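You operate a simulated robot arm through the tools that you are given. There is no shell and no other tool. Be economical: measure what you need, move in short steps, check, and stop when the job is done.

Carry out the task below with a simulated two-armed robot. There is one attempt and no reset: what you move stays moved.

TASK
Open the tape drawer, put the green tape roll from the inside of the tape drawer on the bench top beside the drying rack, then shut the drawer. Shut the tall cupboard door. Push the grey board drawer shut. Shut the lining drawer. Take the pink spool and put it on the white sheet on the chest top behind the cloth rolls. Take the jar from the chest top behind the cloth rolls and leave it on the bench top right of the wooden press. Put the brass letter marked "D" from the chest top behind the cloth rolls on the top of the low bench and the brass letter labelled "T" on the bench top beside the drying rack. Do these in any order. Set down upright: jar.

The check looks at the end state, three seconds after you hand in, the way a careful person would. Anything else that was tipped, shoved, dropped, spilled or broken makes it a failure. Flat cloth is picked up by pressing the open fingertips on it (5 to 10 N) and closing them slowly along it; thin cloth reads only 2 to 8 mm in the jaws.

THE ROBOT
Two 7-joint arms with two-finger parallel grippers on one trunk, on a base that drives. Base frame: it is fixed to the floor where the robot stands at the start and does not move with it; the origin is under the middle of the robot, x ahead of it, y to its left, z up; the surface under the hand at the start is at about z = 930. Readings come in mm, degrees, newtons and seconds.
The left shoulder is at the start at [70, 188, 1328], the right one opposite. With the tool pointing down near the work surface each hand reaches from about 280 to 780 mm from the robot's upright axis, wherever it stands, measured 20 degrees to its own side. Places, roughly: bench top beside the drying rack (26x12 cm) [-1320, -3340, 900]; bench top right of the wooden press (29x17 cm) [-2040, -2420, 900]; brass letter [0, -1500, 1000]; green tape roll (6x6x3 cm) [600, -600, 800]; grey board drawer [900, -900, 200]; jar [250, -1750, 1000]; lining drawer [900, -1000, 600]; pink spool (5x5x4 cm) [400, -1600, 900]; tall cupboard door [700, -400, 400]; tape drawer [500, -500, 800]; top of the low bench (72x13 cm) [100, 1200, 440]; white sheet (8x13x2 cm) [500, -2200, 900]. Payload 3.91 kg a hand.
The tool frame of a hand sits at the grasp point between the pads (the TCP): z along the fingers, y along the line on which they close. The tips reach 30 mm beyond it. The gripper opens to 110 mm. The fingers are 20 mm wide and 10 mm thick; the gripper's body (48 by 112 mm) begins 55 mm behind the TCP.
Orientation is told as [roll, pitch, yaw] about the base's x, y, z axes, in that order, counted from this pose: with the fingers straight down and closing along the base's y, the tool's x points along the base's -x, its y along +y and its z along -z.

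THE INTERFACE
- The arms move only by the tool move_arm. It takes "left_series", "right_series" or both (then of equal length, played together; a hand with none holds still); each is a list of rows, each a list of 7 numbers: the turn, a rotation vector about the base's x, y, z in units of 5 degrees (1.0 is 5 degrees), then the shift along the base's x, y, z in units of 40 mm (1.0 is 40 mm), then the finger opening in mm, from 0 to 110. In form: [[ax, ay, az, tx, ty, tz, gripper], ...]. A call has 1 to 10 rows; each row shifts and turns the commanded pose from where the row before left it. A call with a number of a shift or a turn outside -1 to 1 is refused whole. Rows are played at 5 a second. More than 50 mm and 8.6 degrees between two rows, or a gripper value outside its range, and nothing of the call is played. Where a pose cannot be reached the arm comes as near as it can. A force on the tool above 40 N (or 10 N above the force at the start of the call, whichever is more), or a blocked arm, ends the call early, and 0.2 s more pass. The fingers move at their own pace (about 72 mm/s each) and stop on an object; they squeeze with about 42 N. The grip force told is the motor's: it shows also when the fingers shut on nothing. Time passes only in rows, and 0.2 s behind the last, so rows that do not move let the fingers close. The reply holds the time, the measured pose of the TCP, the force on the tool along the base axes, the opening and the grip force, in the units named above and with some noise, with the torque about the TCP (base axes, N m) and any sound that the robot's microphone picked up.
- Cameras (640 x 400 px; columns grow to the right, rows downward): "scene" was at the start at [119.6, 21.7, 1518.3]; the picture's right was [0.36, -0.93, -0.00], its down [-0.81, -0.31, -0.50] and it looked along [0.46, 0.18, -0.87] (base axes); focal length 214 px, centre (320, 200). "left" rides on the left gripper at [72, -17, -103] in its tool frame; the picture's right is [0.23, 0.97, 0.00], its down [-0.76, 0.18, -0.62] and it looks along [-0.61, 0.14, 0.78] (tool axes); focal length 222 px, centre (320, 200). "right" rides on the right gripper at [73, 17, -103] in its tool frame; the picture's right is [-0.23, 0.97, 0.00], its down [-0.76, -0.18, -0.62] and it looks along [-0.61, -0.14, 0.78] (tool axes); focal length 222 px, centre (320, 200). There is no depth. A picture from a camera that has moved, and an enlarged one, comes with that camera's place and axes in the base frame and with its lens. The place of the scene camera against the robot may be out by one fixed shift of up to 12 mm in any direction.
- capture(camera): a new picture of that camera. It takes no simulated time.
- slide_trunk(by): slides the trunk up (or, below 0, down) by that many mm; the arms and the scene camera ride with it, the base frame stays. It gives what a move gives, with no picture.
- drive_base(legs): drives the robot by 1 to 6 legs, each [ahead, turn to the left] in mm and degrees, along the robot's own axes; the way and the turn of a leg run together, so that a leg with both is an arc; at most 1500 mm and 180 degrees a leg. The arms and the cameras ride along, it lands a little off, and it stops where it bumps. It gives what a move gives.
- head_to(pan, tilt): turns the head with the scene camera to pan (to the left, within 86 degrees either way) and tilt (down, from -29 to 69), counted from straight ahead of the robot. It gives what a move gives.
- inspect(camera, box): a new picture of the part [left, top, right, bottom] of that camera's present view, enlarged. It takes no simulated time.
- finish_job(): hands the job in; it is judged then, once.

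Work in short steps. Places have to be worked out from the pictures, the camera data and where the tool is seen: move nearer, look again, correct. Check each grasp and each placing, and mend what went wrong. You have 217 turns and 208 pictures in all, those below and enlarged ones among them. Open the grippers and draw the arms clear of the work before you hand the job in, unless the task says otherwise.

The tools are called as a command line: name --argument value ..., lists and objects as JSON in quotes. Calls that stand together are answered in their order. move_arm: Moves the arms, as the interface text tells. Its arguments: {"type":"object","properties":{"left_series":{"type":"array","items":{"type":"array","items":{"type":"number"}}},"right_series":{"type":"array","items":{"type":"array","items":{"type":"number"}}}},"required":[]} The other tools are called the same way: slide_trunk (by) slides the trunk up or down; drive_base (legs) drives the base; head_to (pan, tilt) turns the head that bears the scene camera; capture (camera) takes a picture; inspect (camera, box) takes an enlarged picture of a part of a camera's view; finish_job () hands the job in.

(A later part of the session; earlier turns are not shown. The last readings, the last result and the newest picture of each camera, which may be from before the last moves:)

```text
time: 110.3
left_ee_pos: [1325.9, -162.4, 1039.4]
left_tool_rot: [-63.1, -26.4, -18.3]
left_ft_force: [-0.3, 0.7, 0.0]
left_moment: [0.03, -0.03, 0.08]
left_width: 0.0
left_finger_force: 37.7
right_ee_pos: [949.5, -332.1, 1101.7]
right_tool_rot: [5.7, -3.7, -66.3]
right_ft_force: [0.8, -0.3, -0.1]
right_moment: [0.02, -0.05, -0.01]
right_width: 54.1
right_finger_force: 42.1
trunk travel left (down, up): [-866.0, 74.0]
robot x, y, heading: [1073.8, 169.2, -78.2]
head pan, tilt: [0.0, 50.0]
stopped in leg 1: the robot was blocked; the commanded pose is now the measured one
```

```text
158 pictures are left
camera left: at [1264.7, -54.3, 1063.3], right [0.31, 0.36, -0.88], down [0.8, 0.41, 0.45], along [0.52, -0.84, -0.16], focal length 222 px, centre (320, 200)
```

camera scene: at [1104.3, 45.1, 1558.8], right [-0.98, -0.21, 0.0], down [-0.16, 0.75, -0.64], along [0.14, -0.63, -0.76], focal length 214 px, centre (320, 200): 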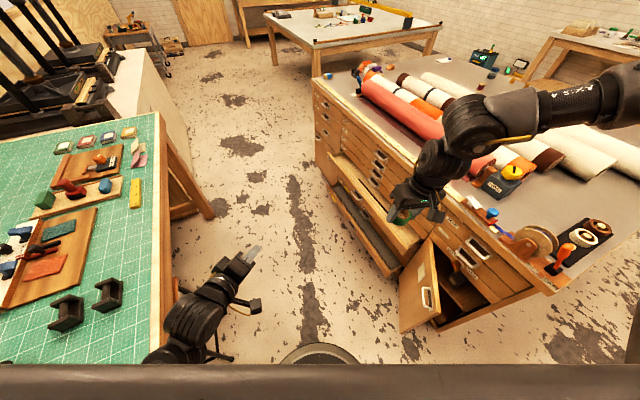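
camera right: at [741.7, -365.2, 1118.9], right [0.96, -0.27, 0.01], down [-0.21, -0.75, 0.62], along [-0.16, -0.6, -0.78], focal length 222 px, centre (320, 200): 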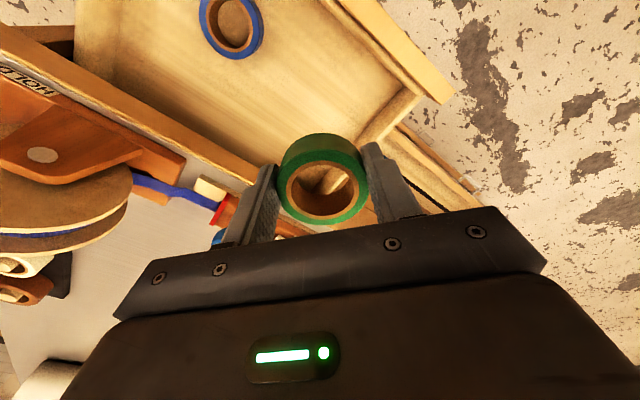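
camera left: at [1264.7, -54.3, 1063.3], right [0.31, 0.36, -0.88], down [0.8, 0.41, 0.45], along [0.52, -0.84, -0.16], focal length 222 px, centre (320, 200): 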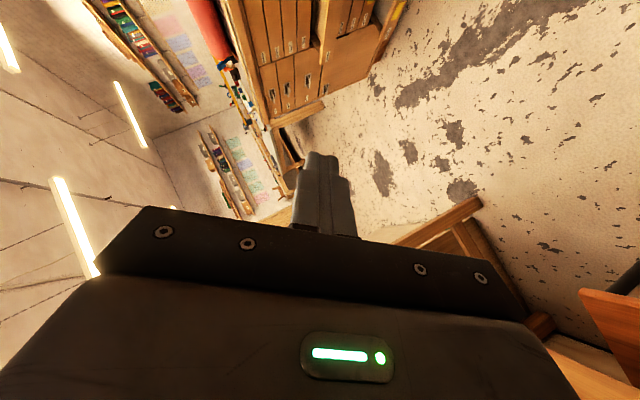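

Still jammed. I drive forward, back out the way it came.

drive_base --legs '[[120, 0]]'

head_to --pan 80 --tilt 60

capture --camera "scene"

```text
time: 111.5
left_ee_pos: [1352.5, -279.8, 1038.2]
left_tool_rot: [-63.1, -26.4, -18.3]
left_ft_force: [-0.2, 0.0, -0.1]
left_moment: [0.01, 0.05, 0.02]
left_width: 0.1
left_finger_force: 37.3
right_ee_pos: [979.1, -449.1, 1101.0]
right_tool_rot: [5.6, -3.6, -66.2]
right_ft_force: [-0.7, 0.4, 0.1]
right_moment: [0.0, -0.03, -0.05]
right_width: 54.2
right_finger_force: 41.7
trunk travel left (down, up): [-866.0, 74.0]
robot x, y, heading: [1097.9, 53.7, -77.9]
head pan, tilt: [0.0, 50.0]
```

```text
time: 113.0
left_ee_pos: [1353.7, -280.9, 1037.8]
left_tool_rot: [-63.1, -26.2, -18.2]
left_ft_force: [-0.2, 1.1, 0.3]
left_moment: [0.0, 0.01, 0.0]
left_width: 0.0
left_finger_force: 37.7
right_ee_pos: [979.7, -449.6, 1101.1]
right_tool_rot: [5.6, -3.7, -66.2]
right_ft_force: [-0.7, -0.1, -0.1]
right_moment: [0.01, -0.01, 0.0]
right_width: 54.1
right_finger_force: 41.8
trunk travel left (down, up): [-866.0, 74.0]
robot x, y, heading: [1101.1, 53.1, -78.0]
head pan, tilt: [80.0, 60.0]
```

```text
157 pictures are left
camera scene: at [1184.0, 4.1, 1546.0], right [0.03, -1.0, 0.0], down [-0.87, -0.03, -0.5], along [0.5, 0.02, -0.87], focal length 214 px, centre (320, 200)
```

scene: 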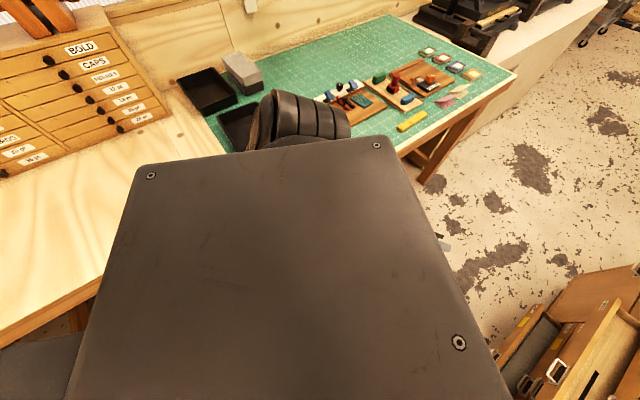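

Bench items look undisturbed. I move to a spot from which the left fist can push the door diagonally: drive a little, turn to heading −180, then check.

drive_base --legs '[[0, 19], [133, 0], [0, -121]]'

head_to --pan 20 --tilt 55

capture --camera "scene"

```text
time: 120.4
left_ee_pos: [784.4, -231.4, 1037.1]
left_tool_rot: [-63.0, -26.2, -121.4]
left_ft_force: [0.0, -0.3, 0.1]
left_moment: [-0.02, 0.0, -0.01]
left_width: 0.0
left_finger_force: 37.4
right_ee_pos: [703.9, 173.0, 1100.4]
right_tool_rot: [5.5, -3.5, -169.4]
right_ft_force: [0.4, 0.3, -0.3]
right_moment: [-0.01, 0.01, 0.04]
right_width: 54.0
right_finger_force: 41.9
trunk travel left (down, up): [-866.0, 74.0]
robot x, y, heading: [1168.7, -56.2, 179.1]
head pan, tilt: [80.0, 60.0]
```

```text
time: 121.7
left_ee_pos: [784.4, -230.2, 1037.4]
left_tool_rot: [-63.1, -26.3, -121.4]
left_ft_force: [0.2, -0.6, 0.4]
left_moment: [-0.01, 0.0, -0.01]
left_width: 0.0
left_finger_force: 38.0
right_ee_pos: [704.7, 172.8, 1100.8]
right_tool_rot: [5.5, -3.6, -169.3]
right_ft_force: [-0.4, -0.2, -0.3]
right_moment: [-0.03, -0.03, 0.04]
right_width: 54.0
right_finger_force: 42.2
trunk travel left (down, up): [-866.0, 74.0]
robot x, y, heading: [1169.2, -57.6, 178.7]
head pan, tilt: [20.0, 55.0]
```

```text
156 pictures are left
camera scene: at [1055.4, -83.0, 1552.0], right [-0.32, 0.95, 0.0], down [0.78, 0.27, -0.57], along [-0.54, -0.19, -0.82], focal length 214 px, centre (320, 200)
```

scene: 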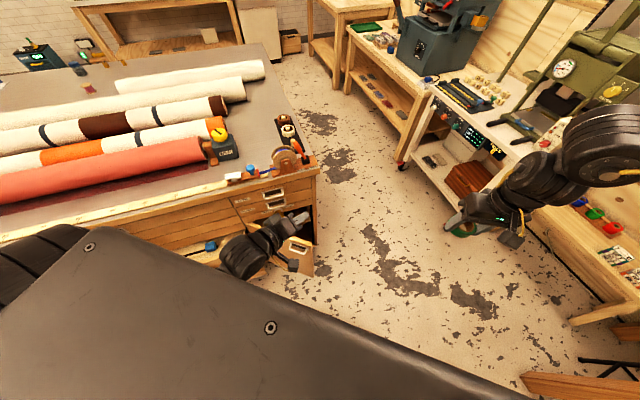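

The right arm is ~300 mm clear of the cart. I lower the trunk so the fist is at door height.

slide_trunk --by -365

capture --camera "scene"

capture --camera "left"

```text
time: 125.3
left_ee_pos: [783.5, -230.4, 673.2]
left_tool_rot: [-63.1, -26.2, -121.3]
left_ft_force: [-0.3, -0.6, -0.3]
left_moment: [0.01, 0.0, -0.01]
left_width: 0.0
left_finger_force: 37.9
right_ee_pos: [704.7, 173.9, 734.9]
right_tool_rot: [5.5, -3.6, -169.3]
right_ft_force: [-0.3, -1.2, -0.7]
right_moment: [-0.02, -0.02, 0.0]
right_width: 54.1
right_finger_force: 42.4
trunk travel left (down, up): [-501.0, 439.0]
robot x, y, heading: [1167.8, -59.8, 178.9]
head pan, tilt: [20.0, 55.0]
```

```text
155 pictures are left
camera scene: at [1055.5, -83.0, 1187.1], right [-0.32, 0.95, 0.0], down [0.78, 0.26, -0.57], along [-0.54, -0.19, -0.82], focal length 214 px, centre (320, 200)
```

scene: 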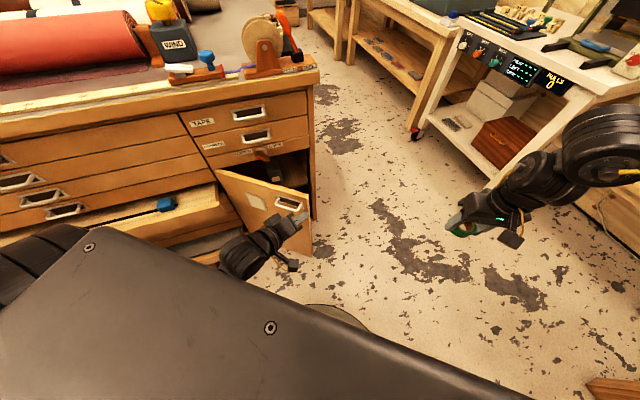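

```text
154 pictures are left
camera left: at [903.9, -196.0, 697.4], right [0.28, -0.38, -0.88], down [0.22, -0.87, 0.45], along [-0.93, -0.32, -0.16], focal length 222 px, centre (320, 200)
```

left: 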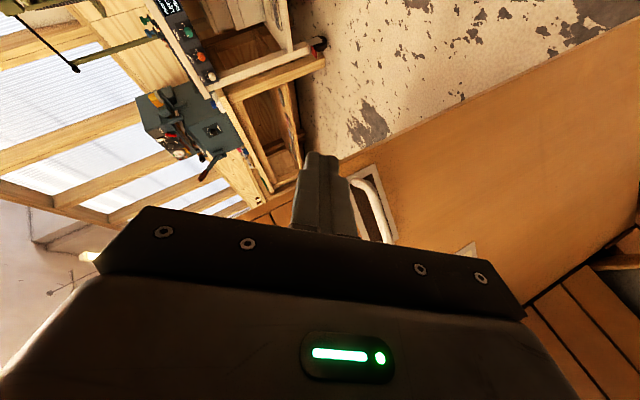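

The fist is at the door's top edge; I lower 100 mm more, to just below its handle, and drive forward.

slide_trunk --by -110

drive_base --legs '[[90, 0]]'

capture --camera "scene"

capture --camera "left"

```text
time: 126.7
left_ee_pos: [784.3, -230.8, 562.6]
left_tool_rot: [-63.1, -26.1, -121.5]
left_ft_force: [0.8, -0.3, -0.3]
left_moment: [0.0, 0.0, -0.02]
left_width: 0.0
left_finger_force: 37.6
right_ee_pos: [704.6, 173.9, 626.1]
right_tool_rot: [5.5, -3.6, -169.3]
right_ft_force: [-0.4, 0.6, 0.1]
right_moment: [0.02, -0.01, 0.01]
right_width: 53.7
right_finger_force: 41.7
trunk travel left (down, up): [-391.0, 549.0]
robot x, y, heading: [1164.8, -58.5, 178.8]
head pan, tilt: [20.0, 55.0]
```

```text
time: 127.8
left_ee_pos: [694.8, -229.2, 562.1]
left_tool_rot: [-62.9, -26.2, -121.4]
left_ft_force: [0.5, -0.3, -0.4]
left_moment: [0.01, -0.01, -0.03]
left_width: 0.0
left_finger_force: 38.2
right_ee_pos: [613.8, 174.0, 625.1]
right_tool_rot: [5.6, -3.5, -169.1]
right_ft_force: [0.1, 0.2, -1.0]
right_moment: [-0.04, -0.04, -0.01]
right_width: 54.1
right_finger_force: 42.0
trunk travel left (down, up): [-391.0, 549.0]
robot x, y, heading: [1074.9, -58.0, 179.1]
head pan, tilt: [20.0, 55.0]
```

```text
153 pictures are left
camera scene: at [965.3, -81.3, 1076.9], right [-0.32, 0.95, 0.0], down [0.78, 0.27, -0.57], along [-0.54, -0.19, -0.82], focal length 214 px, centre (320, 200)
```

scene: 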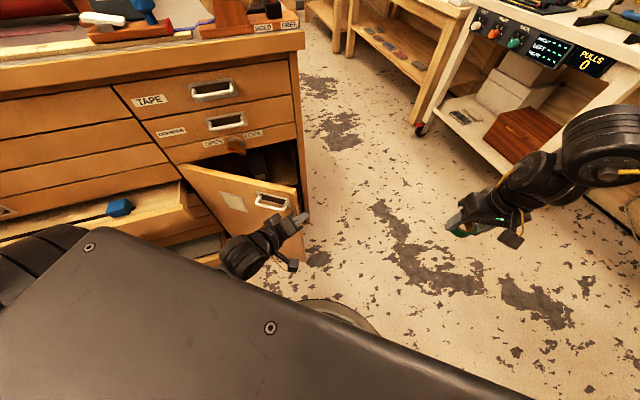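

```text
152 pictures are left
camera left: at [814.3, -194.5, 587.0], right [0.28, -0.38, -0.88], down [0.22, -0.87, 0.45], along [-0.93, -0.32, -0.16], focal length 222 px, centre (320, 200)
```

left: 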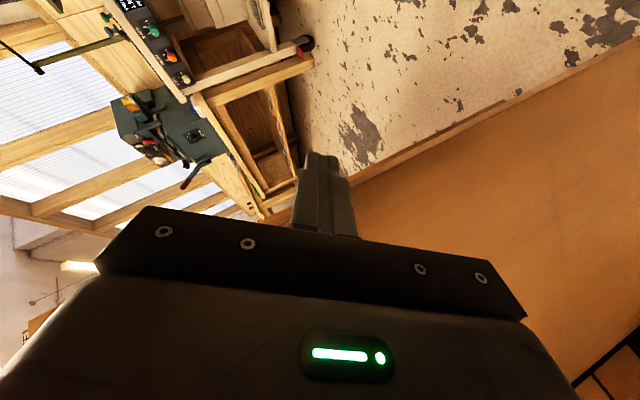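

The fist is just past the free edge. I back up, turn slightly left to shift it onto the door, then go forward again.

drive_base --legs '[[-100, 0], [0, 12]]'

capture --camera "left"

```text
time: 129.7
left_ee_pos: [840.9, -308.9, 563.0]
left_tool_rot: [-63.1, -26.2, -109.1]
left_ft_force: [-0.2, -0.3, 0.5]
left_moment: [-0.01, 0.0, 0.0]
left_width: 0.0
left_finger_force: 36.9
right_ee_pos: [677.1, 69.6, 625.7]
right_tool_rot: [5.5, -3.6, -156.9]
right_ft_force: [1.1, -0.2, -0.4]
right_moment: [0.02, 0.02, 0.01]
right_width: 54.4
right_finger_force: 42.3
trunk travel left (down, up): [-391.0, 549.0]
robot x, y, heading: [1176.5, -62.4, -169.0]
head pan, tilt: [20.0, 55.0]
```

```text
151 pictures are left
camera left: at [950.8, -249.0, 587.2], right [0.36, -0.31, -0.88], down [0.39, -0.8, 0.45], along [-0.85, -0.51, -0.16], focal length 222 px, centre (320, 200)
```

left: 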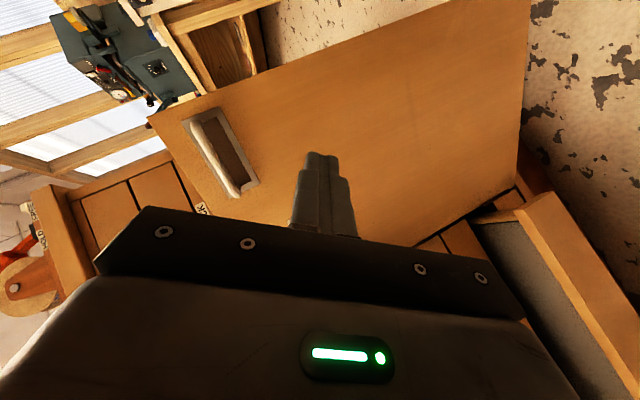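

Now the fist faces the door below its handle. I drive forward 200 mm.

drive_base --legs '[[200, 0]]'

capture --camera "left"

capture --camera "scene"

```text
time: 131.3
left_ee_pos: [646.6, -347.8, 563.0]
left_tool_rot: [-63.1, -26.3, -109.0]
left_ft_force: [-1.0, 0.8, -0.9]
left_moment: [0.03, 0.01, 0.04]
left_width: 0.1
left_finger_force: 37.8
right_ee_pos: [481.3, 30.2, 625.0]
right_tool_rot: [5.5, -3.6, -156.8]
right_ft_force: [0.5, -0.4, -0.2]
right_moment: [-0.01, 0.03, 0.01]
right_width: 54.3
right_finger_force: 41.6
trunk travel left (down, up): [-391.0, 549.0]
robot x, y, heading: [984.4, -96.6, -168.6]
head pan, tilt: [20.0, 55.0]
```

```text
150 pictures are left
camera left: at [755.8, -288.1, 587.0], right [0.36, -0.31, -0.88], down [0.4, -0.8, 0.45], along [-0.84, -0.51, -0.16], focal length 222 px, centre (320, 200)
```

left: 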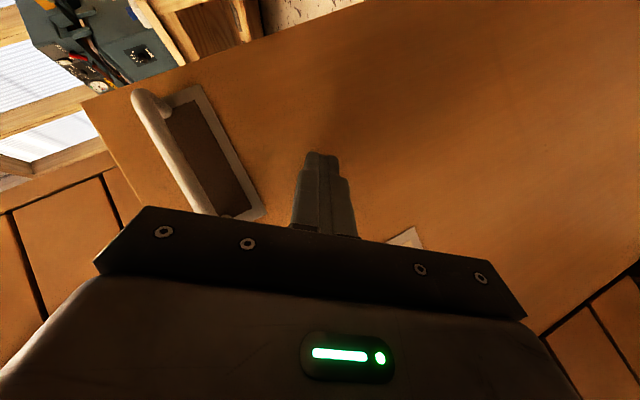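

```text
149 pictures are left
camera scene: at [879.0, -146.8, 1076.9], right [-0.52, 0.85, 0.0], down [0.7, 0.43, -0.57], along [-0.49, -0.3, -0.82], focal length 214 px, centre (320, 200)
```

scene: 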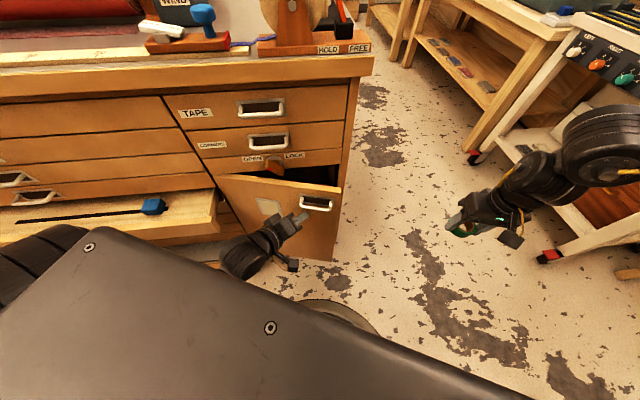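

More than half shut. To spare the right elbow (nearing the cart) I push on with the arm itself.

move_arm --left_series '[[0, 0, 0, -0.65, -0.4, 0, 0], [0, 0, 0, -0.65, -0.4, 0, 0], [0, 0, 0, -0.65, -0.4, 0, 0], [0, 0, 0, -0.65, -0.4, 0, 0]]'

capture --camera "scene"

```text
time: 132.1
left_ee_pos: [587.8, -383.3, 563.1]
left_tool_rot: [-62.8, -26.2, -109.6]
left_ft_force: [1.2, 1.1, 0.7]
left_moment: [0.0, -0.03, 0.09]
left_width: 0.2
left_finger_force: 37.9
right_ee_pos: [482.0, 28.5, 626.6]
right_tool_rot: [5.5, -3.6, -156.8]
right_ft_force: [1.1, -0.4, -1.0]
right_moment: [0.03, -0.04, 0.02]
right_width: 54.0
right_finger_force: 41.8
trunk travel left (down, up): [-391.0, 549.0]
robot x, y, heading: [984.6, -98.4, -168.7]
head pan, tilt: [20.0, 55.0]
stopped in row 3 (left hand): the force on the tool passed its limit at 246 N (the readings are from after the stop); the commanded pose is now the measured one
```

```text
148 pictures are left
camera scene: at [880.1, -146.8, 1077.1], right [-0.52, 0.85, 0.0], down [0.7, 0.43, -0.57], along [-0.49, -0.3, -0.82], focal length 214 px, centre (320, 200)
```

scene: 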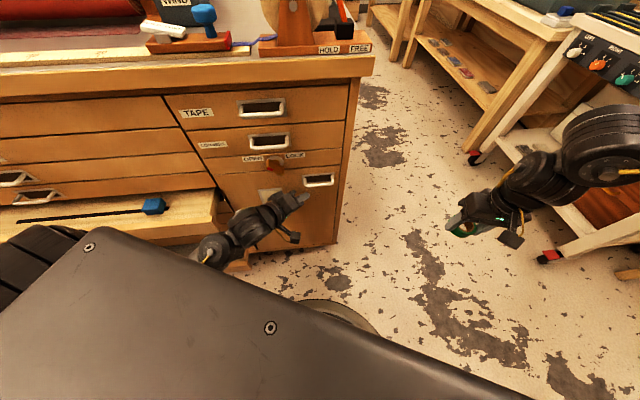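

The door looks shut; I zoom in to check it and the tape drawer.

inspect --camera "scene" --box '[150, 80, 380, 250]'

```text
2.35 times, centred on (265, 165) of scene
camera zoom: at [880.1, -146.8, 1077.1], right [-0.52, 0.85, 0.0], down [0.7, 0.43, -0.57], along [-0.49, -0.3, -0.82], focal length 505 px, centre (449, 282)
```

zoom: 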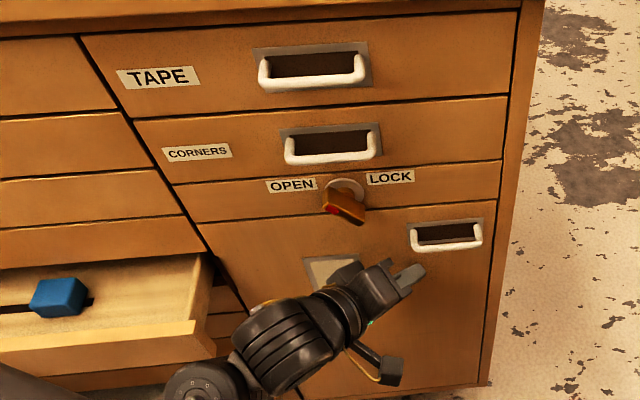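

Both are shut and flush. Now I back off, raise the arms, and move along the aisle to the long drawers.

drive_base --legs '[[-120, 0]]'

slide_trunk --by 480

drive_base --legs '[[0, 115], [400, 0], [0, -90]]'

head_to --pan 0 --tilt 50

capture --camera "scene"

```text
time: 133.3
left_ee_pos: [707.2, -359.5, 563.9]
left_tool_rot: [-62.8, -26.2, -109.6]
left_ft_force: [0.5, 0.4, 0.6]
left_moment: [0.01, 0.0, 0.01]
left_width: 0.0
left_finger_force: 37.5
right_ee_pos: [601.9, 53.2, 625.3]
right_tool_rot: [5.4, -3.7, -157.0]
right_ft_force: [-0.5, 0.3, -0.8]
right_moment: [0.0, 0.0, 0.0]
right_width: 54.1
right_finger_force: 42.3
trunk travel left (down, up): [-391.0, 549.0]
robot x, y, heading: [1105.0, -73.9, -168.8]
head pan, tilt: [20.0, 55.0]
```

```text
refused: 480 is not a number from -400 to 400
```

```text
time: 136.5
left_ee_pos: [1192.7, -547.9, 566.2]
left_tool_rot: [-63.0, -26.6, -44.6]
left_ft_force: [0.1, -1.2, 0.5]
left_moment: [0.06, -0.01, -0.05]
left_width: 0.1
left_finger_force: 37.8
right_ee_pos: [762.9, -464.9, 628.9]
right_tool_rot: [5.9, -4.2, -93.8]
right_ft_force: [-1.0, -0.2, -1.5]
right_moment: [0.0, -0.02, 0.0]
right_width: 54.3
right_finger_force: 41.7
trunk travel left (down, up): [-391.0, 549.0]
robot x, y, heading: [1105.3, -69.4, -104.9]
head pan, tilt: [20.0, 55.0]
stopped in leg 1: the robot was blocked; the commanded pose is now the measured one
```

```text
time: 137.3
left_ee_pos: [1194.8, -547.0, 567.4]
left_tool_rot: [-63.1, -26.7, -44.5]
left_ft_force: [-0.7, 0.0, 0.2]
left_moment: [-0.01, -0.01, 0.03]
left_width: 0.3
left_finger_force: 37.7
right_ee_pos: [764.4, -465.7, 629.0]
right_tool_rot: [6.1, -4.3, -93.7]
right_ft_force: [-0.1, 0.8, -0.4]
right_moment: [-0.02, -0.03, 0.03]
right_width: 54.1
right_finger_force: 41.8
trunk travel left (down, up): [-391.0, 549.0]
robot x, y, heading: [1102.0, -68.8, -104.9]
head pan, tilt: [0.0, 50.0]
```

```text
146 pictures are left
camera scene: at [1076.1, -186.1, 1084.8], right [-0.97, 0.26, 0.0], down [0.2, 0.73, -0.65], along [-0.16, -0.63, -0.76], focal length 214 px, centre (320, 200)
```

scene: 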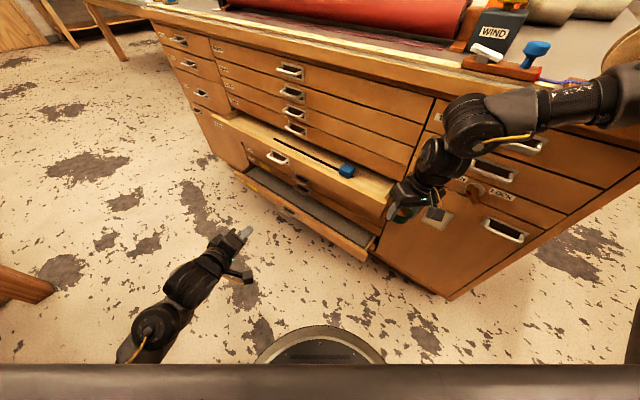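

The trunk step was refused, and the low right arm bumped the drawer end. I turn back, then raise properly.

drive_base --legs '[[0, -40]]'

slide_trunk --by 400

```text
time: 139.6
left_ee_pos: [862.0, -496.2, 563.9]
left_tool_rot: [-62.7, -26.3, -85.2]
left_ft_force: [0.2, 0.0, 1.3]
left_moment: [-0.03, -0.04, -0.04]
left_width: 0.0
left_finger_force: 37.4
right_ee_pos: [588.8, -156.1, 625.4]
right_tool_rot: [5.7, -3.7, -133.9]
right_ft_force: [0.1, 0.2, -0.8]
right_moment: [-0.02, 0.02, 0.02]
right_width: 54.0
right_finger_force: 42.2
trunk travel left (down, up): [-391.0, 549.0]
robot x, y, heading: [1103.3, -75.7, -144.9]
head pan, tilt: [0.0, 50.0]
```

```text
time: 143.4
left_ee_pos: [860.6, -495.3, 963.3]
left_tool_rot: [-62.7, -26.2, -85.1]
left_ft_force: [-0.5, -0.5, -0.5]
left_moment: [-0.03, 0.0, 0.05]
left_width: 0.1
left_finger_force: 38.4
right_ee_pos: [587.8, -156.4, 1026.0]
right_tool_rot: [5.8, -3.6, -133.9]
right_ft_force: [0.3, 0.3, -0.7]
right_moment: [0.05, -0.01, -0.02]
right_width: 54.2
right_finger_force: 41.7
trunk travel left (down, up): [-791.0, 149.0]
robot x, y, heading: [1103.6, -73.5, -145.1]
head pan, tilt: [0.0, 50.0]
```

I raise 120 mm more and check the view before turning.

slide_trunk --by 120

drive_base --legs '[[0, 91]]'

head_to --pan -30 --tilt 45

capture --camera "scene"

```text
time: 144.9
left_ee_pos: [861.0, -496.3, 1083.6]
left_tool_rot: [-62.7, -26.2, -85.1]
left_ft_force: [1.1, -0.3, 0.1]
left_moment: [0.0, 0.01, -0.01]
left_width: 0.2
left_finger_force: 37.9
right_ee_pos: [587.5, -157.1, 1145.0]
right_tool_rot: [5.8, -3.6, -134.1]
right_ft_force: [-0.6, 0.3, -1.2]
right_moment: [0.04, -0.01, -0.02]
right_width: 54.2
right_finger_force: 41.9
trunk travel left (down, up): [-911.0, 29.0]
robot x, y, heading: [1102.9, -73.8, -144.9]
head pan, tilt: [0.0, 50.0]
```

```text
time: 149.2
left_ee_pos: [1531.5, -307.4, 1084.0]
left_tool_rot: [-62.6, -26.2, 5.8]
left_ft_force: [0.1, -0.9, 0.1]
left_moment: [-0.06, -0.01, 0.01]
left_width: 0.0
left_finger_force: 37.2
right_ee_pos: [1196.0, -585.9, 1144.6]
right_tool_rot: [5.7, -3.6, -43.0]
right_ft_force: [0.2, 0.2, 0.2]
right_moment: [-0.03, -0.01, -0.03]
right_width: 54.0
right_finger_force: 41.7
trunk travel left (down, up): [-911.0, 29.0]
robot x, y, heading: [1101.9, -72.1, -54.1]
head pan, tilt: [0.0, 50.0]
```

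```text
time: 150.2
left_ee_pos: [1531.7, -306.4, 1082.5]
left_tool_rot: [-62.7, -26.3, 5.9]
left_ft_force: [0.5, -0.2, 0.1]
left_moment: [0.03, -0.02, 0.02]
left_width: 0.0
left_finger_force: 37.3
right_ee_pos: [1197.3, -584.1, 1145.6]
right_tool_rot: [5.9, -3.6, -43.0]
right_ft_force: [0.5, -0.8, -0.1]
right_moment: [0.03, 0.0, -0.01]
right_width: 54.1
right_finger_force: 41.7
trunk travel left (down, up): [-911.0, 29.0]
robot x, y, heading: [1101.9, -71.4, -54.0]
head pan, tilt: [-30.0, 45.0]
```

```text
145 pictures are left
camera scene: at [1148.7, -195.2, 1610.4], right [-0.99, -0.11, 0.0], down [-0.07, 0.7, -0.71], along [0.07, -0.7, -0.71], focal length 214 px, centre (320, 200)
```

scene: 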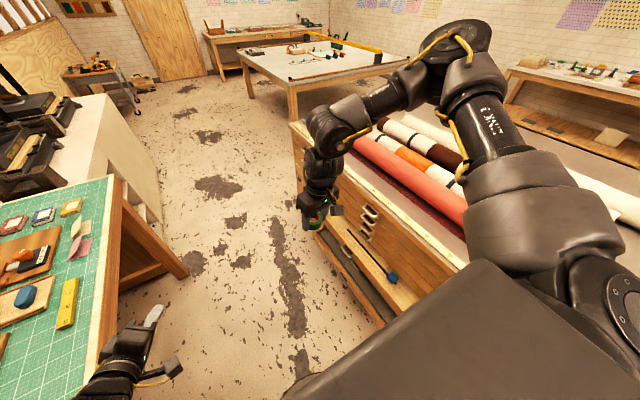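

I drive 400 mm along the aisle and turn to face the long drawers.

drive_base --legs '[[400, 0], [0, -89]]'

head_to --pan 0 --tilt 55

capture --camera "scene"

```text
time: 156.4
left_ee_pos: [1100.8, -819.4, 1083.4]
left_tool_rot: [-62.8, -26.1, -84.1]
left_ft_force: [-0.1, -0.3, -0.5]
left_moment: [-0.04, -0.01, 0.0]
left_width: 0.1
left_finger_force: 37.7
right_ee_pos: [821.6, -486.3, 1145.6]
right_tool_rot: [5.7, -3.5, -132.9]
right_ft_force: [0.7, -0.1, -0.9]
right_moment: [0.02, -0.01, 0.01]
right_width: 54.2
right_finger_force: 41.6
trunk travel left (down, up): [-911.0, 29.0]
robot x, y, heading: [1336.8, -394.8, -144.1]
head pan, tilt: [-30.0, 45.0]
```

```text
time: 157.4
left_ee_pos: [1101.2, -820.4, 1083.1]
left_tool_rot: [-62.7, -26.2, -84.1]
left_ft_force: [-0.4, -0.1, 0.3]
left_moment: [0.01, 0.02, -0.02]
left_width: 0.0
left_finger_force: 38.3
right_ee_pos: [821.9, -486.8, 1145.1]
right_tool_rot: [5.8, -3.5, -132.9]
right_ft_force: [0.0, 0.7, -0.4]
right_moment: [-0.02, 0.0, -0.05]
right_width: 54.1
right_finger_force: 42.1
trunk travel left (down, up): [-911.0, 29.0]
robot x, y, heading: [1337.0, -389.3, -144.0]
head pan, tilt: [0.0, 55.0]
```

```text
144 pictures are left
camera scene: at [1244.1, -465.4, 1597.0], right [-0.59, 0.81, 0.0], down [0.66, 0.48, -0.57], along [-0.46, -0.34, -0.82], focal length 214 px, centre (320, 200)
```

scene: 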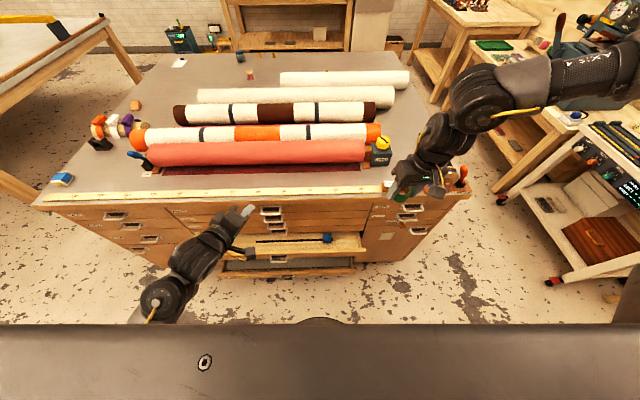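

Let me zoom into the two open drawers.

inspect --camera "scene" --box '[160, 190, 400, 300]'

```text
2.67 times, centred on (280, 245) of scene
camera zoom: at [1244.1, -465.4, 1597.0], right [-0.59, 0.81, 0.0], down [0.66, 0.48, -0.57], along [-0.46, -0.34, -0.82], focal length 572 px, centre (427, 80)
```

zoom: 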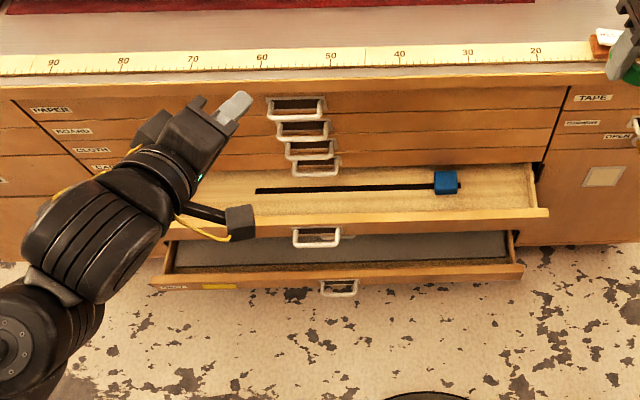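

The elbow of the right arm would foul the chest head-on, so I'll approach obliquely (heading −175), with the left fist leading onto the lining drawer front right of its handle.

drive_base --legs '[[0, 101], [232, 0], [0, -132]]'

head_to --pan 30 --tilt 55

capture --camera "scene"

```text
time: 168.9
left_ee_pos: [1085.5, -795.9, 1083.0]
left_tool_rot: [-62.6, -26.2, -115.1]
left_ft_force: [-0.5, -0.1, -0.3]
left_moment: [0.01, -0.01, -0.01]
left_width: 0.0
left_finger_force: 37.5
right_ee_pos: [1019.3, -367.5, 1145.5]
right_tool_rot: [5.8, -3.6, -163.9]
right_ft_force: [0.7, -0.3, -0.5]
right_moment: [0.0, -0.04, -0.01]
right_width: 53.9
right_finger_force: 41.8
trunk travel left (down, up): [-911.0, 29.0]
robot x, y, heading: [1507.7, -549.2, -174.7]
head pan, tilt: [0.0, 55.0]
```

```text
time: 169.8
left_ee_pos: [1087.0, -797.1, 1083.1]
left_tool_rot: [-62.7, -26.1, -115.1]
left_ft_force: [0.5, 0.0, 0.2]
left_moment: [-0.01, -0.03, 0.03]
left_width: 0.0
left_finger_force: 37.5
right_ee_pos: [1019.0, -367.4, 1145.4]
right_tool_rot: [5.8, -3.6, -163.8]
right_ft_force: [0.2, 0.3, -0.7]
right_moment: [-0.01, 0.04, 0.02]
right_width: 53.7
right_finger_force: 42.2
trunk travel left (down, up): [-911.0, 29.0]
robot x, y, heading: [1511.1, -550.3, -175.1]
head pan, tilt: [30.0, 55.0]
```

```text
142 pictures are left
camera scene: at [1406.1, -597.8, 1597.0], right [-0.57, 0.82, 0.0], down [0.67, 0.47, -0.57], along [-0.47, -0.33, -0.82], focal length 214 px, centre (320, 200)
```

scene: 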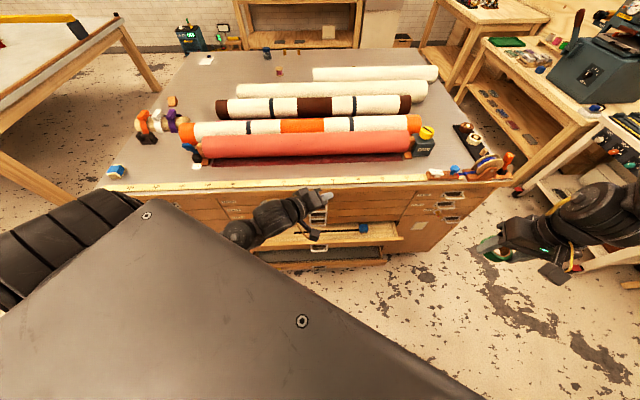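

I nudge right a few degrees to miss the handle, and lower.

drive_base --legs '[[0, -6], [-30, 0]]'

slide_trunk --by -400

capture --camera "scene"

capture --camera "left"

```text
time: 171.2
left_ee_pos: [1085.0, -752.5, 1080.3]
left_tool_rot: [-62.4, -25.9, -121.0]
left_ft_force: [-1.2, -0.1, 0.7]
left_moment: [0.0, -0.01, -0.05]
left_width: 0.2
left_finger_force: 37.9
right_ee_pos: [1063.2, -317.4, 1143.2]
right_tool_rot: [5.8, -3.2, -169.8]
right_ft_force: [0.0, -0.2, -1.6]
right_moment: [0.01, -0.04, 0.02]
right_width: 54.2
right_finger_force: 42.0
trunk travel left (down, up): [-911.0, 29.0]
robot x, y, heading: [1536.3, -550.3, 178.9]
head pan, tilt: [30.0, 55.0]
```

```text
time: 175.0
left_ee_pos: [1092.1, -751.8, 682.9]
left_tool_rot: [-62.7, -26.2, -121.0]
left_ft_force: [0.6, 0.8, 0.1]
left_moment: [0.03, 0.0, 0.01]
left_width: 0.2
left_finger_force: 37.8
right_ee_pos: [1070.2, -317.2, 744.9]
right_tool_rot: [5.8, -3.6, -169.8]
right_ft_force: [0.0, -0.9, -0.1]
right_moment: [-0.01, -0.02, 0.0]
right_width: 54.1
right_finger_force: 42.2
trunk travel left (down, up): [-511.0, 429.0]
robot x, y, heading: [1535.2, -550.8, 179.1]
head pan, tilt: [30.0, 55.0]
```

```text
141 pictures are left
camera scene: at [1431.2, -586.8, 1197.1], right [-0.49, 0.87, 0.0], down [0.72, 0.4, -0.57], along [-0.5, -0.28, -0.82], focal length 214 px, centre (320, 200)
```

scene: 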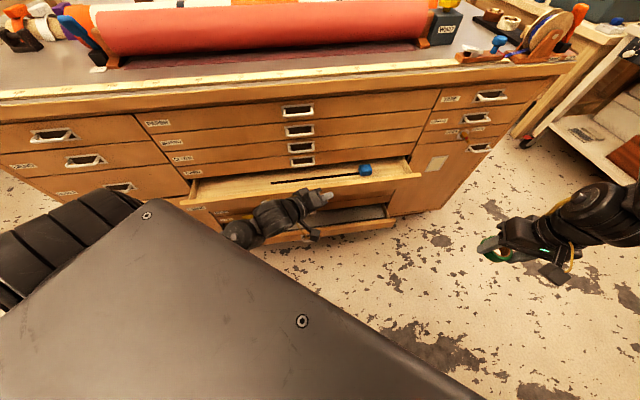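

```text
140 pictures are left
camera left: at [1211.1, -716.4, 708.0], right [0.29, -0.38, -0.88], down [0.22, -0.86, 0.45], along [-0.93, -0.33, -0.17], focal length 222 px, centre (320, 200)
```

left: 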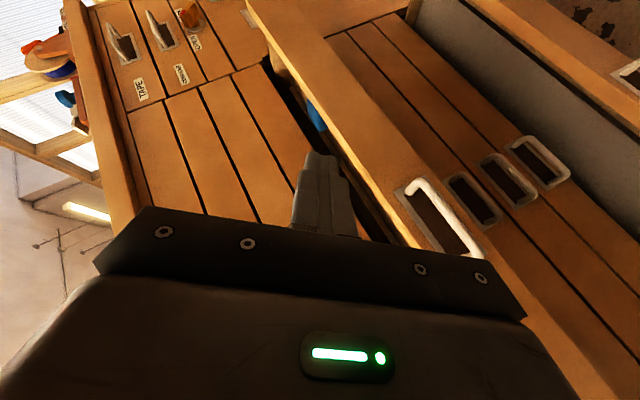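

The front's handle is at z≈594; I lower 78 mm and push forward.

slide_trunk --by -78

drive_base --legs '[[110, 0]]'

capture --camera "left"

capture --camera "scene"

```text
time: 176.2
left_ee_pos: [1091.6, -751.8, 605.8]
left_tool_rot: [-62.6, -26.2, -121.0]
left_ft_force: [0.1, 0.1, 0.5]
left_moment: [0.03, 0.03, 0.02]
left_width: 0.2
left_finger_force: 37.4
right_ee_pos: [1069.6, -317.9, 666.4]
right_tool_rot: [5.9, -3.6, -169.9]
right_ft_force: [-0.6, -0.8, -1.0]
right_moment: [-0.01, -0.01, -0.01]
right_width: 54.0
right_finger_force: 42.1
trunk travel left (down, up): [-433.0, 507.0]
robot x, y, heading: [1538.5, -554.0, 179.0]
head pan, tilt: [30.0, 55.0]
```

```text
time: 177.4
left_ee_pos: [982.1, -750.7, 604.7]
left_tool_rot: [-62.6, -26.2, -121.0]
left_ft_force: [-0.2, -0.1, -0.7]
left_moment: [-0.01, -0.01, 0.02]
left_width: 0.0
left_finger_force: 38.0
right_ee_pos: [959.7, -314.9, 665.7]
right_tool_rot: [5.8, -3.5, -169.9]
right_ft_force: [-1.7, 0.8, -0.7]
right_moment: [-0.02, -0.03, 0.03]
right_width: 53.9
right_finger_force: 42.3
trunk travel left (down, up): [-433.0, 507.0]
robot x, y, heading: [1425.2, -548.3, 179.1]
head pan, tilt: [30.0, 55.0]
```

```text
139 pictures are left
camera left: at [1101.0, -714.5, 629.4], right [0.29, -0.38, -0.88], down [0.22, -0.86, 0.45], along [-0.93, -0.32, -0.17], focal length 222 px, centre (320, 200)
```

left: 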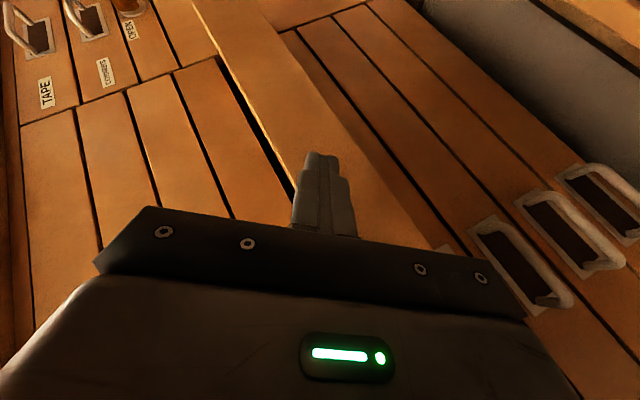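

```text
138 pictures are left
camera scene: at [1320.4, -585.0, 1118.8], right [-0.49, 0.87, 0.0], down [0.72, 0.4, -0.57], along [-0.5, -0.28, -0.82], focal length 214 px, centre (320, 200)
```

scene: 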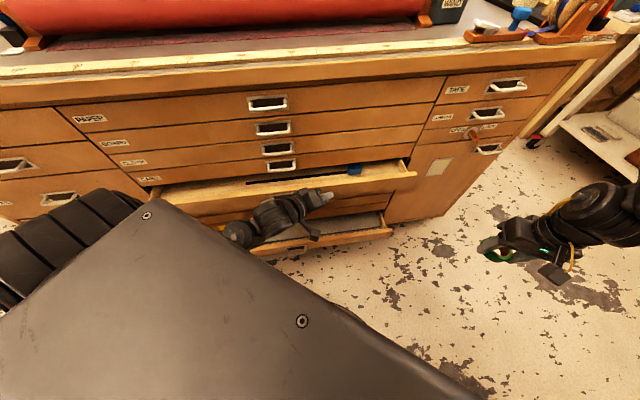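

It is pushing now; I continue.

drive_base --legs '[[140, 0]]'

capture --camera "scene"

```text
time: 178.7
left_ee_pos: [864.7, -745.5, 603.6]
left_tool_rot: [-62.3, -26.0, -121.9]
left_ft_force: [1.3, 1.4, 0.3]
left_moment: [-0.01, 0.03, -0.03]
left_width: 0.1
left_finger_force: 37.9
right_ee_pos: [836.0, -314.5, 666.4]
right_tool_rot: [5.8, -3.5, -169.7]
right_ft_force: [0.2, -0.7, -0.2]
right_moment: [0.03, -0.01, 0.0]
right_width: 54.1
right_finger_force: 42.1
trunk travel left (down, up): [-433.0, 507.0]
robot x, y, heading: [1302.7, -547.0, 179.2]
head pan, tilt: [30.0, 55.0]
stopped in leg 1: the force on the tool passed its limit at 111 N (the readings are from after the stop); the commanded pose is now the measured one
```

```text
137 pictures are left
camera scene: at [1198.2, -583.5, 1119.0], right [-0.49, 0.87, 0.0], down [0.71, 0.4, -0.57], along [-0.5, -0.28, -0.82], focal length 214 px, centre (320, 200)
```

scene: 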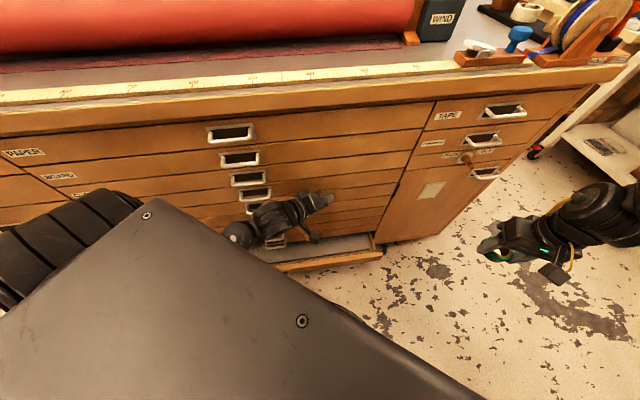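

The lining drawer is shut. I back off and lower toward the grey board drawer, then look.

drive_base --legs '[[-260, 0]]'

slide_trunk --by -290

capture --camera "left"

capture --camera "scene"

```text
time: 180.5
left_ee_pos: [1121.1, -748.5, 603.4]
left_tool_rot: [-62.4, -26.1, -121.7]
left_ft_force: [-0.5, -0.6, -0.6]
left_moment: [0.0, -0.03, -0.02]
left_width: 0.0
left_finger_force: 38.0
right_ee_pos: [1091.8, -319.4, 668.0]
right_tool_rot: [5.8, -3.6, -169.6]
right_ft_force: [-0.3, -0.3, -0.9]
right_moment: [0.0, 0.02, 0.0]
right_width: 54.2
right_finger_force: 42.0
trunk travel left (down, up): [-433.0, 507.0]
robot x, y, heading: [1558.6, -549.0, 179.2]
head pan, tilt: [30.0, 55.0]
```

```text
time: 183.4
left_ee_pos: [1120.3, -749.9, 313.7]
left_tool_rot: [-62.1, -26.0, -121.6]
left_ft_force: [-0.7, 0.8, -0.7]
left_moment: [-0.01, -0.03, 0.03]
left_width: 0.0
left_finger_force: 37.9
right_ee_pos: [1091.1, -318.2, 377.0]
right_tool_rot: [5.8, -3.5, -169.5]
right_ft_force: [-0.3, 0.6, -1.7]
right_moment: [-0.01, -0.02, 0.0]
right_width: 54.1
right_finger_force: 42.5
trunk travel left (down, up): [-143.0, 797.0]
robot x, y, heading: [1559.7, -545.1, 179.3]
head pan, tilt: [30.0, 55.0]
```

```text
136 pictures are left
camera left: at [1240.0, -714.5, 339.3], right [0.29, -0.39, -0.87], down [0.21, -0.87, 0.45], along [-0.93, -0.32, -0.17], focal length 222 px, centre (320, 200)
```

left: 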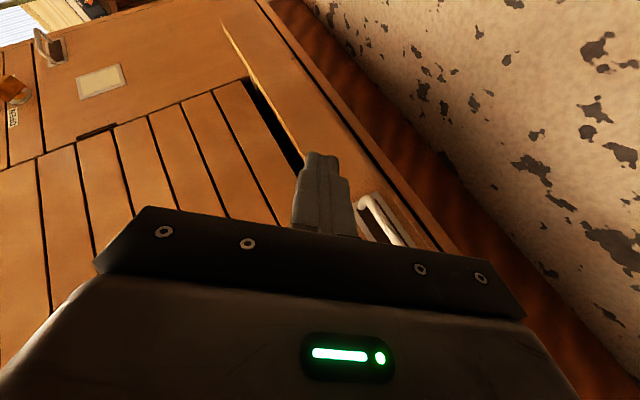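

```text
135 pictures are left
camera scene: at [1453.5, -586.7, 829.1], right [-0.49, 0.87, 0.0], down [0.71, 0.4, -0.57], along [-0.5, -0.28, -0.82], focal length 214 px, centre (320, 200)
```

scene: 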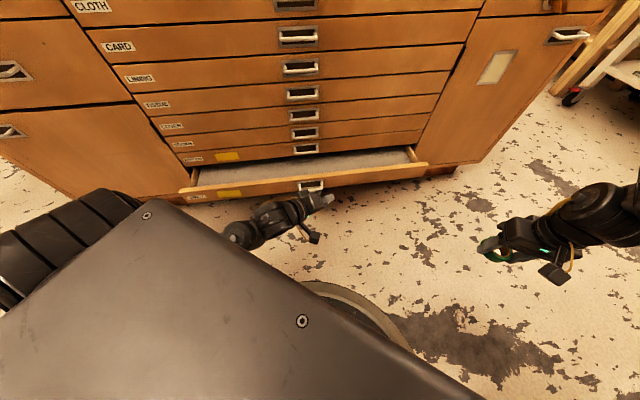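

The only drawer left open is the grey board one; its handle is at n≈345, z≈252. I lower 55 mm and push.

slide_trunk --by -55

drive_base --legs '[[130, 0]]'

capture --camera "left"

```text
time: 184.4
left_ee_pos: [1120.0, -748.6, 258.3]
left_tool_rot: [-62.2, -26.0, -121.7]
left_ft_force: [-0.4, -0.4, -1.1]
left_moment: [0.02, 0.0, 0.01]
left_width: 0.0
left_finger_force: 37.7
right_ee_pos: [1090.3, -319.8, 322.3]
right_tool_rot: [5.9, -3.6, -169.6]
right_ft_force: [-0.4, 0.5, -0.8]
right_moment: [-0.02, 0.0, 0.0]
right_width: 54.0
right_finger_force: 41.5
trunk travel left (down, up): [-88.0, 852.0]
robot x, y, heading: [1557.3, -549.3, 179.5]
head pan, tilt: [30.0, 55.0]
```

```text
time: 185.7
left_ee_pos: [990.1, -748.6, 258.6]
left_tool_rot: [-62.2, -26.0, -121.7]
left_ft_force: [0.0, -0.9, 0.4]
left_moment: [0.01, -0.04, 0.0]
left_width: 0.0
left_finger_force: 37.5
right_ee_pos: [961.5, -316.0, 321.1]
right_tool_rot: [5.8, -3.5, -169.6]
right_ft_force: [-0.6, -0.6, -1.1]
right_moment: [-0.03, -0.05, -0.01]
right_width: 54.1
right_finger_force: 41.9
trunk travel left (down, up): [-88.0, 852.0]
robot x, y, heading: [1430.0, -550.3, 179.6]
head pan, tilt: [30.0, 55.0]
```

```text
134 pictures are left
camera left: at [1110.5, -713.0, 284.2], right [0.29, -0.39, -0.87], down [0.21, -0.87, 0.45], along [-0.93, -0.32, -0.17], focal length 222 px, centre (320, 200)
```

left: 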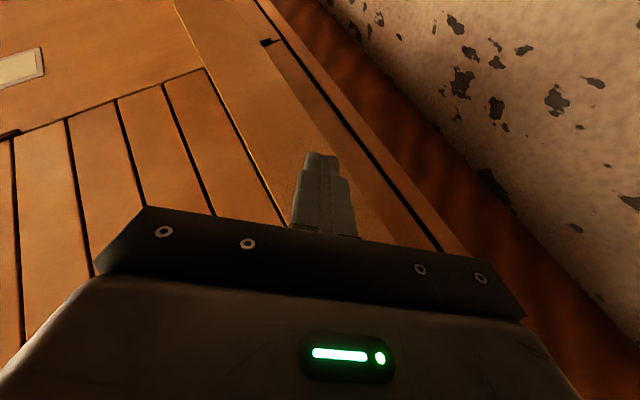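

On target. I continue until it stops.

drive_base --legs '[[150, 0]]'

capture --camera "scene"

```text
time: 187.0
left_ee_pos: [863.9, -743.7, 258.2]
left_tool_rot: [-61.9, -26.0, -122.3]
left_ft_force: [0.7, -0.4, -0.3]
left_moment: [0.01, -0.04, 0.0]
left_width: 0.0
left_finger_force: 37.8
right_ee_pos: [831.1, -317.1, 321.8]
right_tool_rot: [5.8, -3.5, -169.5]
right_ft_force: [-1.4, 0.3, -1.4]
right_moment: [-0.01, 0.0, -0.01]
right_width: 54.4
right_finger_force: 41.9
trunk travel left (down, up): [-88.0, 852.0]
robot x, y, heading: [1297.9, -547.5, 179.6]
head pan, tilt: [30.0, 55.0]
stopped in leg 1: the force on the tool passed its limit at 98 N (the readings are from after the stop); the commanded pose is now the measured one
```

```text
133 pictures are left
camera scene: at [1194.1, -584.4, 774.0], right [-0.49, 0.87, 0.0], down [0.71, 0.4, -0.57], along [-0.5, -0.28, -0.82], focal length 214 px, centre (320, 200)
```

scene: 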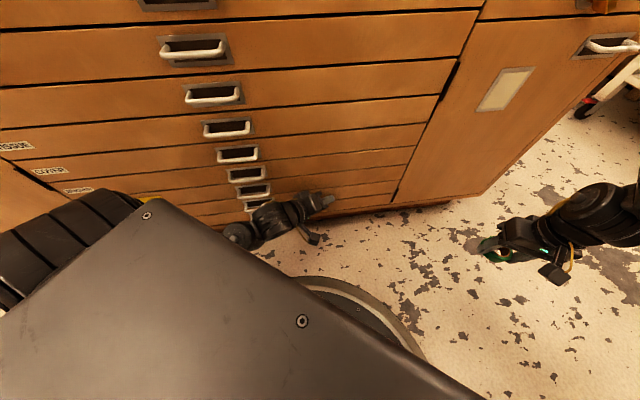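

All shut. I back off, raise the trunk, and start driving around the chest's near end.

drive_base --legs '[[-200, 0]]'

slide_trunk --by 400

slide_trunk --by 390

drive_base --legs '[[0, -53], [750, 0]]'

head_to --pan 20 --tilt 35

capture --camera "scene"

```text
time: 188.6
left_ee_pos: [1068.2, -745.5, 257.8]
left_tool_rot: [-62.0, -26.0, -122.2]
left_ft_force: [0.6, -0.1, 0.3]
left_moment: [-0.01, -0.02, -0.02]
left_width: 0.0
left_finger_force: 37.6
right_ee_pos: [1033.8, -318.9, 321.9]
right_tool_rot: [5.8, -3.5, -169.4]
right_ft_force: [-0.1, 0.1, -1.4]
right_moment: [0.01, 0.03, -0.03]
right_width: 54.0
right_finger_force: 42.3
trunk travel left (down, up): [-88.0, 852.0]
robot x, y, heading: [1502.5, -551.0, 179.2]
head pan, tilt: [30.0, 55.0]
```

```text
time: 192.5
left_ee_pos: [1067.4, -747.0, 658.3]
left_tool_rot: [-61.8, -26.0, -122.2]
left_ft_force: [-0.2, 0.1, 0.7]
left_moment: [-0.02, 0.01, -0.03]
left_width: 0.0
left_finger_force: 36.9
right_ee_pos: [1032.0, -318.3, 721.9]
right_tool_rot: [5.7, -3.5, -169.6]
right_ft_force: [0.4, -0.9, -1.6]
right_moment: [-0.05, -0.04, 0.0]
right_width: 54.1
right_finger_force: 42.2
trunk travel left (down, up): [-488.0, 452.0]
robot x, y, heading: [1504.3, -548.2, 179.5]
head pan, tilt: [30.0, 55.0]
```

```text
time: 196.2
left_ee_pos: [1066.7, -746.4, 1048.2]
left_tool_rot: [-61.9, -26.0, -122.2]
left_ft_force: [-0.2, -0.5, 0.1]
left_moment: [0.01, -0.01, 0.0]
left_width: 0.3
left_finger_force: 37.9
right_ee_pos: [1033.8, -318.5, 1111.5]
right_tool_rot: [5.7, -3.6, -169.6]
right_ft_force: [0.3, 0.0, -1.0]
right_moment: [0.0, -0.02, 0.02]
right_width: 54.2
right_finger_force: 41.6
trunk travel left (down, up): [-878.0, 62.0]
robot x, y, heading: [1505.4, -548.6, 179.3]
head pan, tilt: [30.0, 55.0]
```

```text
time: 202.6
left_ee_pos: [639.5, 281.3, 1049.1]
left_tool_rot: [-62.0, -26.0, -175.4]
left_ft_force: [0.5, -0.2, 0.6]
left_moment: [-0.01, -0.01, -0.01]
left_width: 0.1
left_finger_force: 37.7
right_ee_pos: [962.3, 564.7, 1111.4]
right_tool_rot: [5.8, -3.6, 137.3]
right_ft_force: [-0.2, 0.4, -0.4]
right_moment: [-0.02, -0.02, 0.06]
right_width: 54.0
right_finger_force: 41.8
trunk travel left (down, up): [-878.0, 62.0]
robot x, y, heading: [1058.2, 50.0, 126.4]
head pan, tilt: [30.0, 55.0]
```

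```text
time: 203.5
left_ee_pos: [639.7, 282.2, 1047.3]
left_tool_rot: [-61.8, -26.0, -175.4]
left_ft_force: [0.8, -0.3, 0.0]
left_moment: [0.0, -0.02, 0.01]
left_width: 0.0
left_finger_force: 37.6
right_ee_pos: [962.4, 566.3, 1110.4]
right_tool_rot: [5.7, -3.5, 137.3]
right_ft_force: [-0.1, 0.3, 0.6]
right_moment: [-0.02, -0.02, 0.04]
right_width: 54.3
right_finger_force: 42.1
trunk travel left (down, up): [-878.0, 62.0]
robot x, y, heading: [1056.4, 50.9, 126.5]
head pan, tilt: [20.0, 35.0]
```

```text
132 pictures are left
camera scene: at [962.7, 139.8, 1592.2], right [0.55, 0.83, 0.0], down [0.48, -0.32, -0.82], along [-0.68, 0.45, -0.57], focal length 214 px, centre (320, 200)
```

scene: 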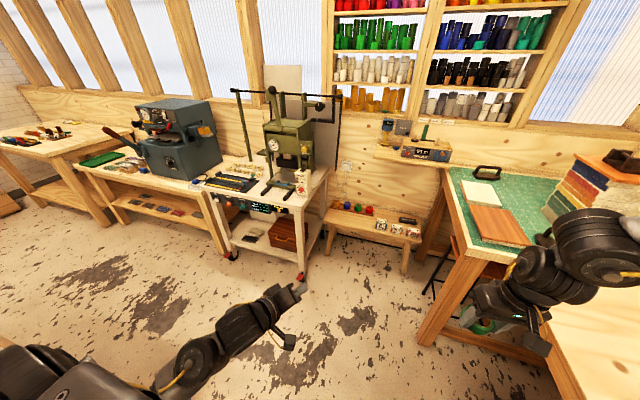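

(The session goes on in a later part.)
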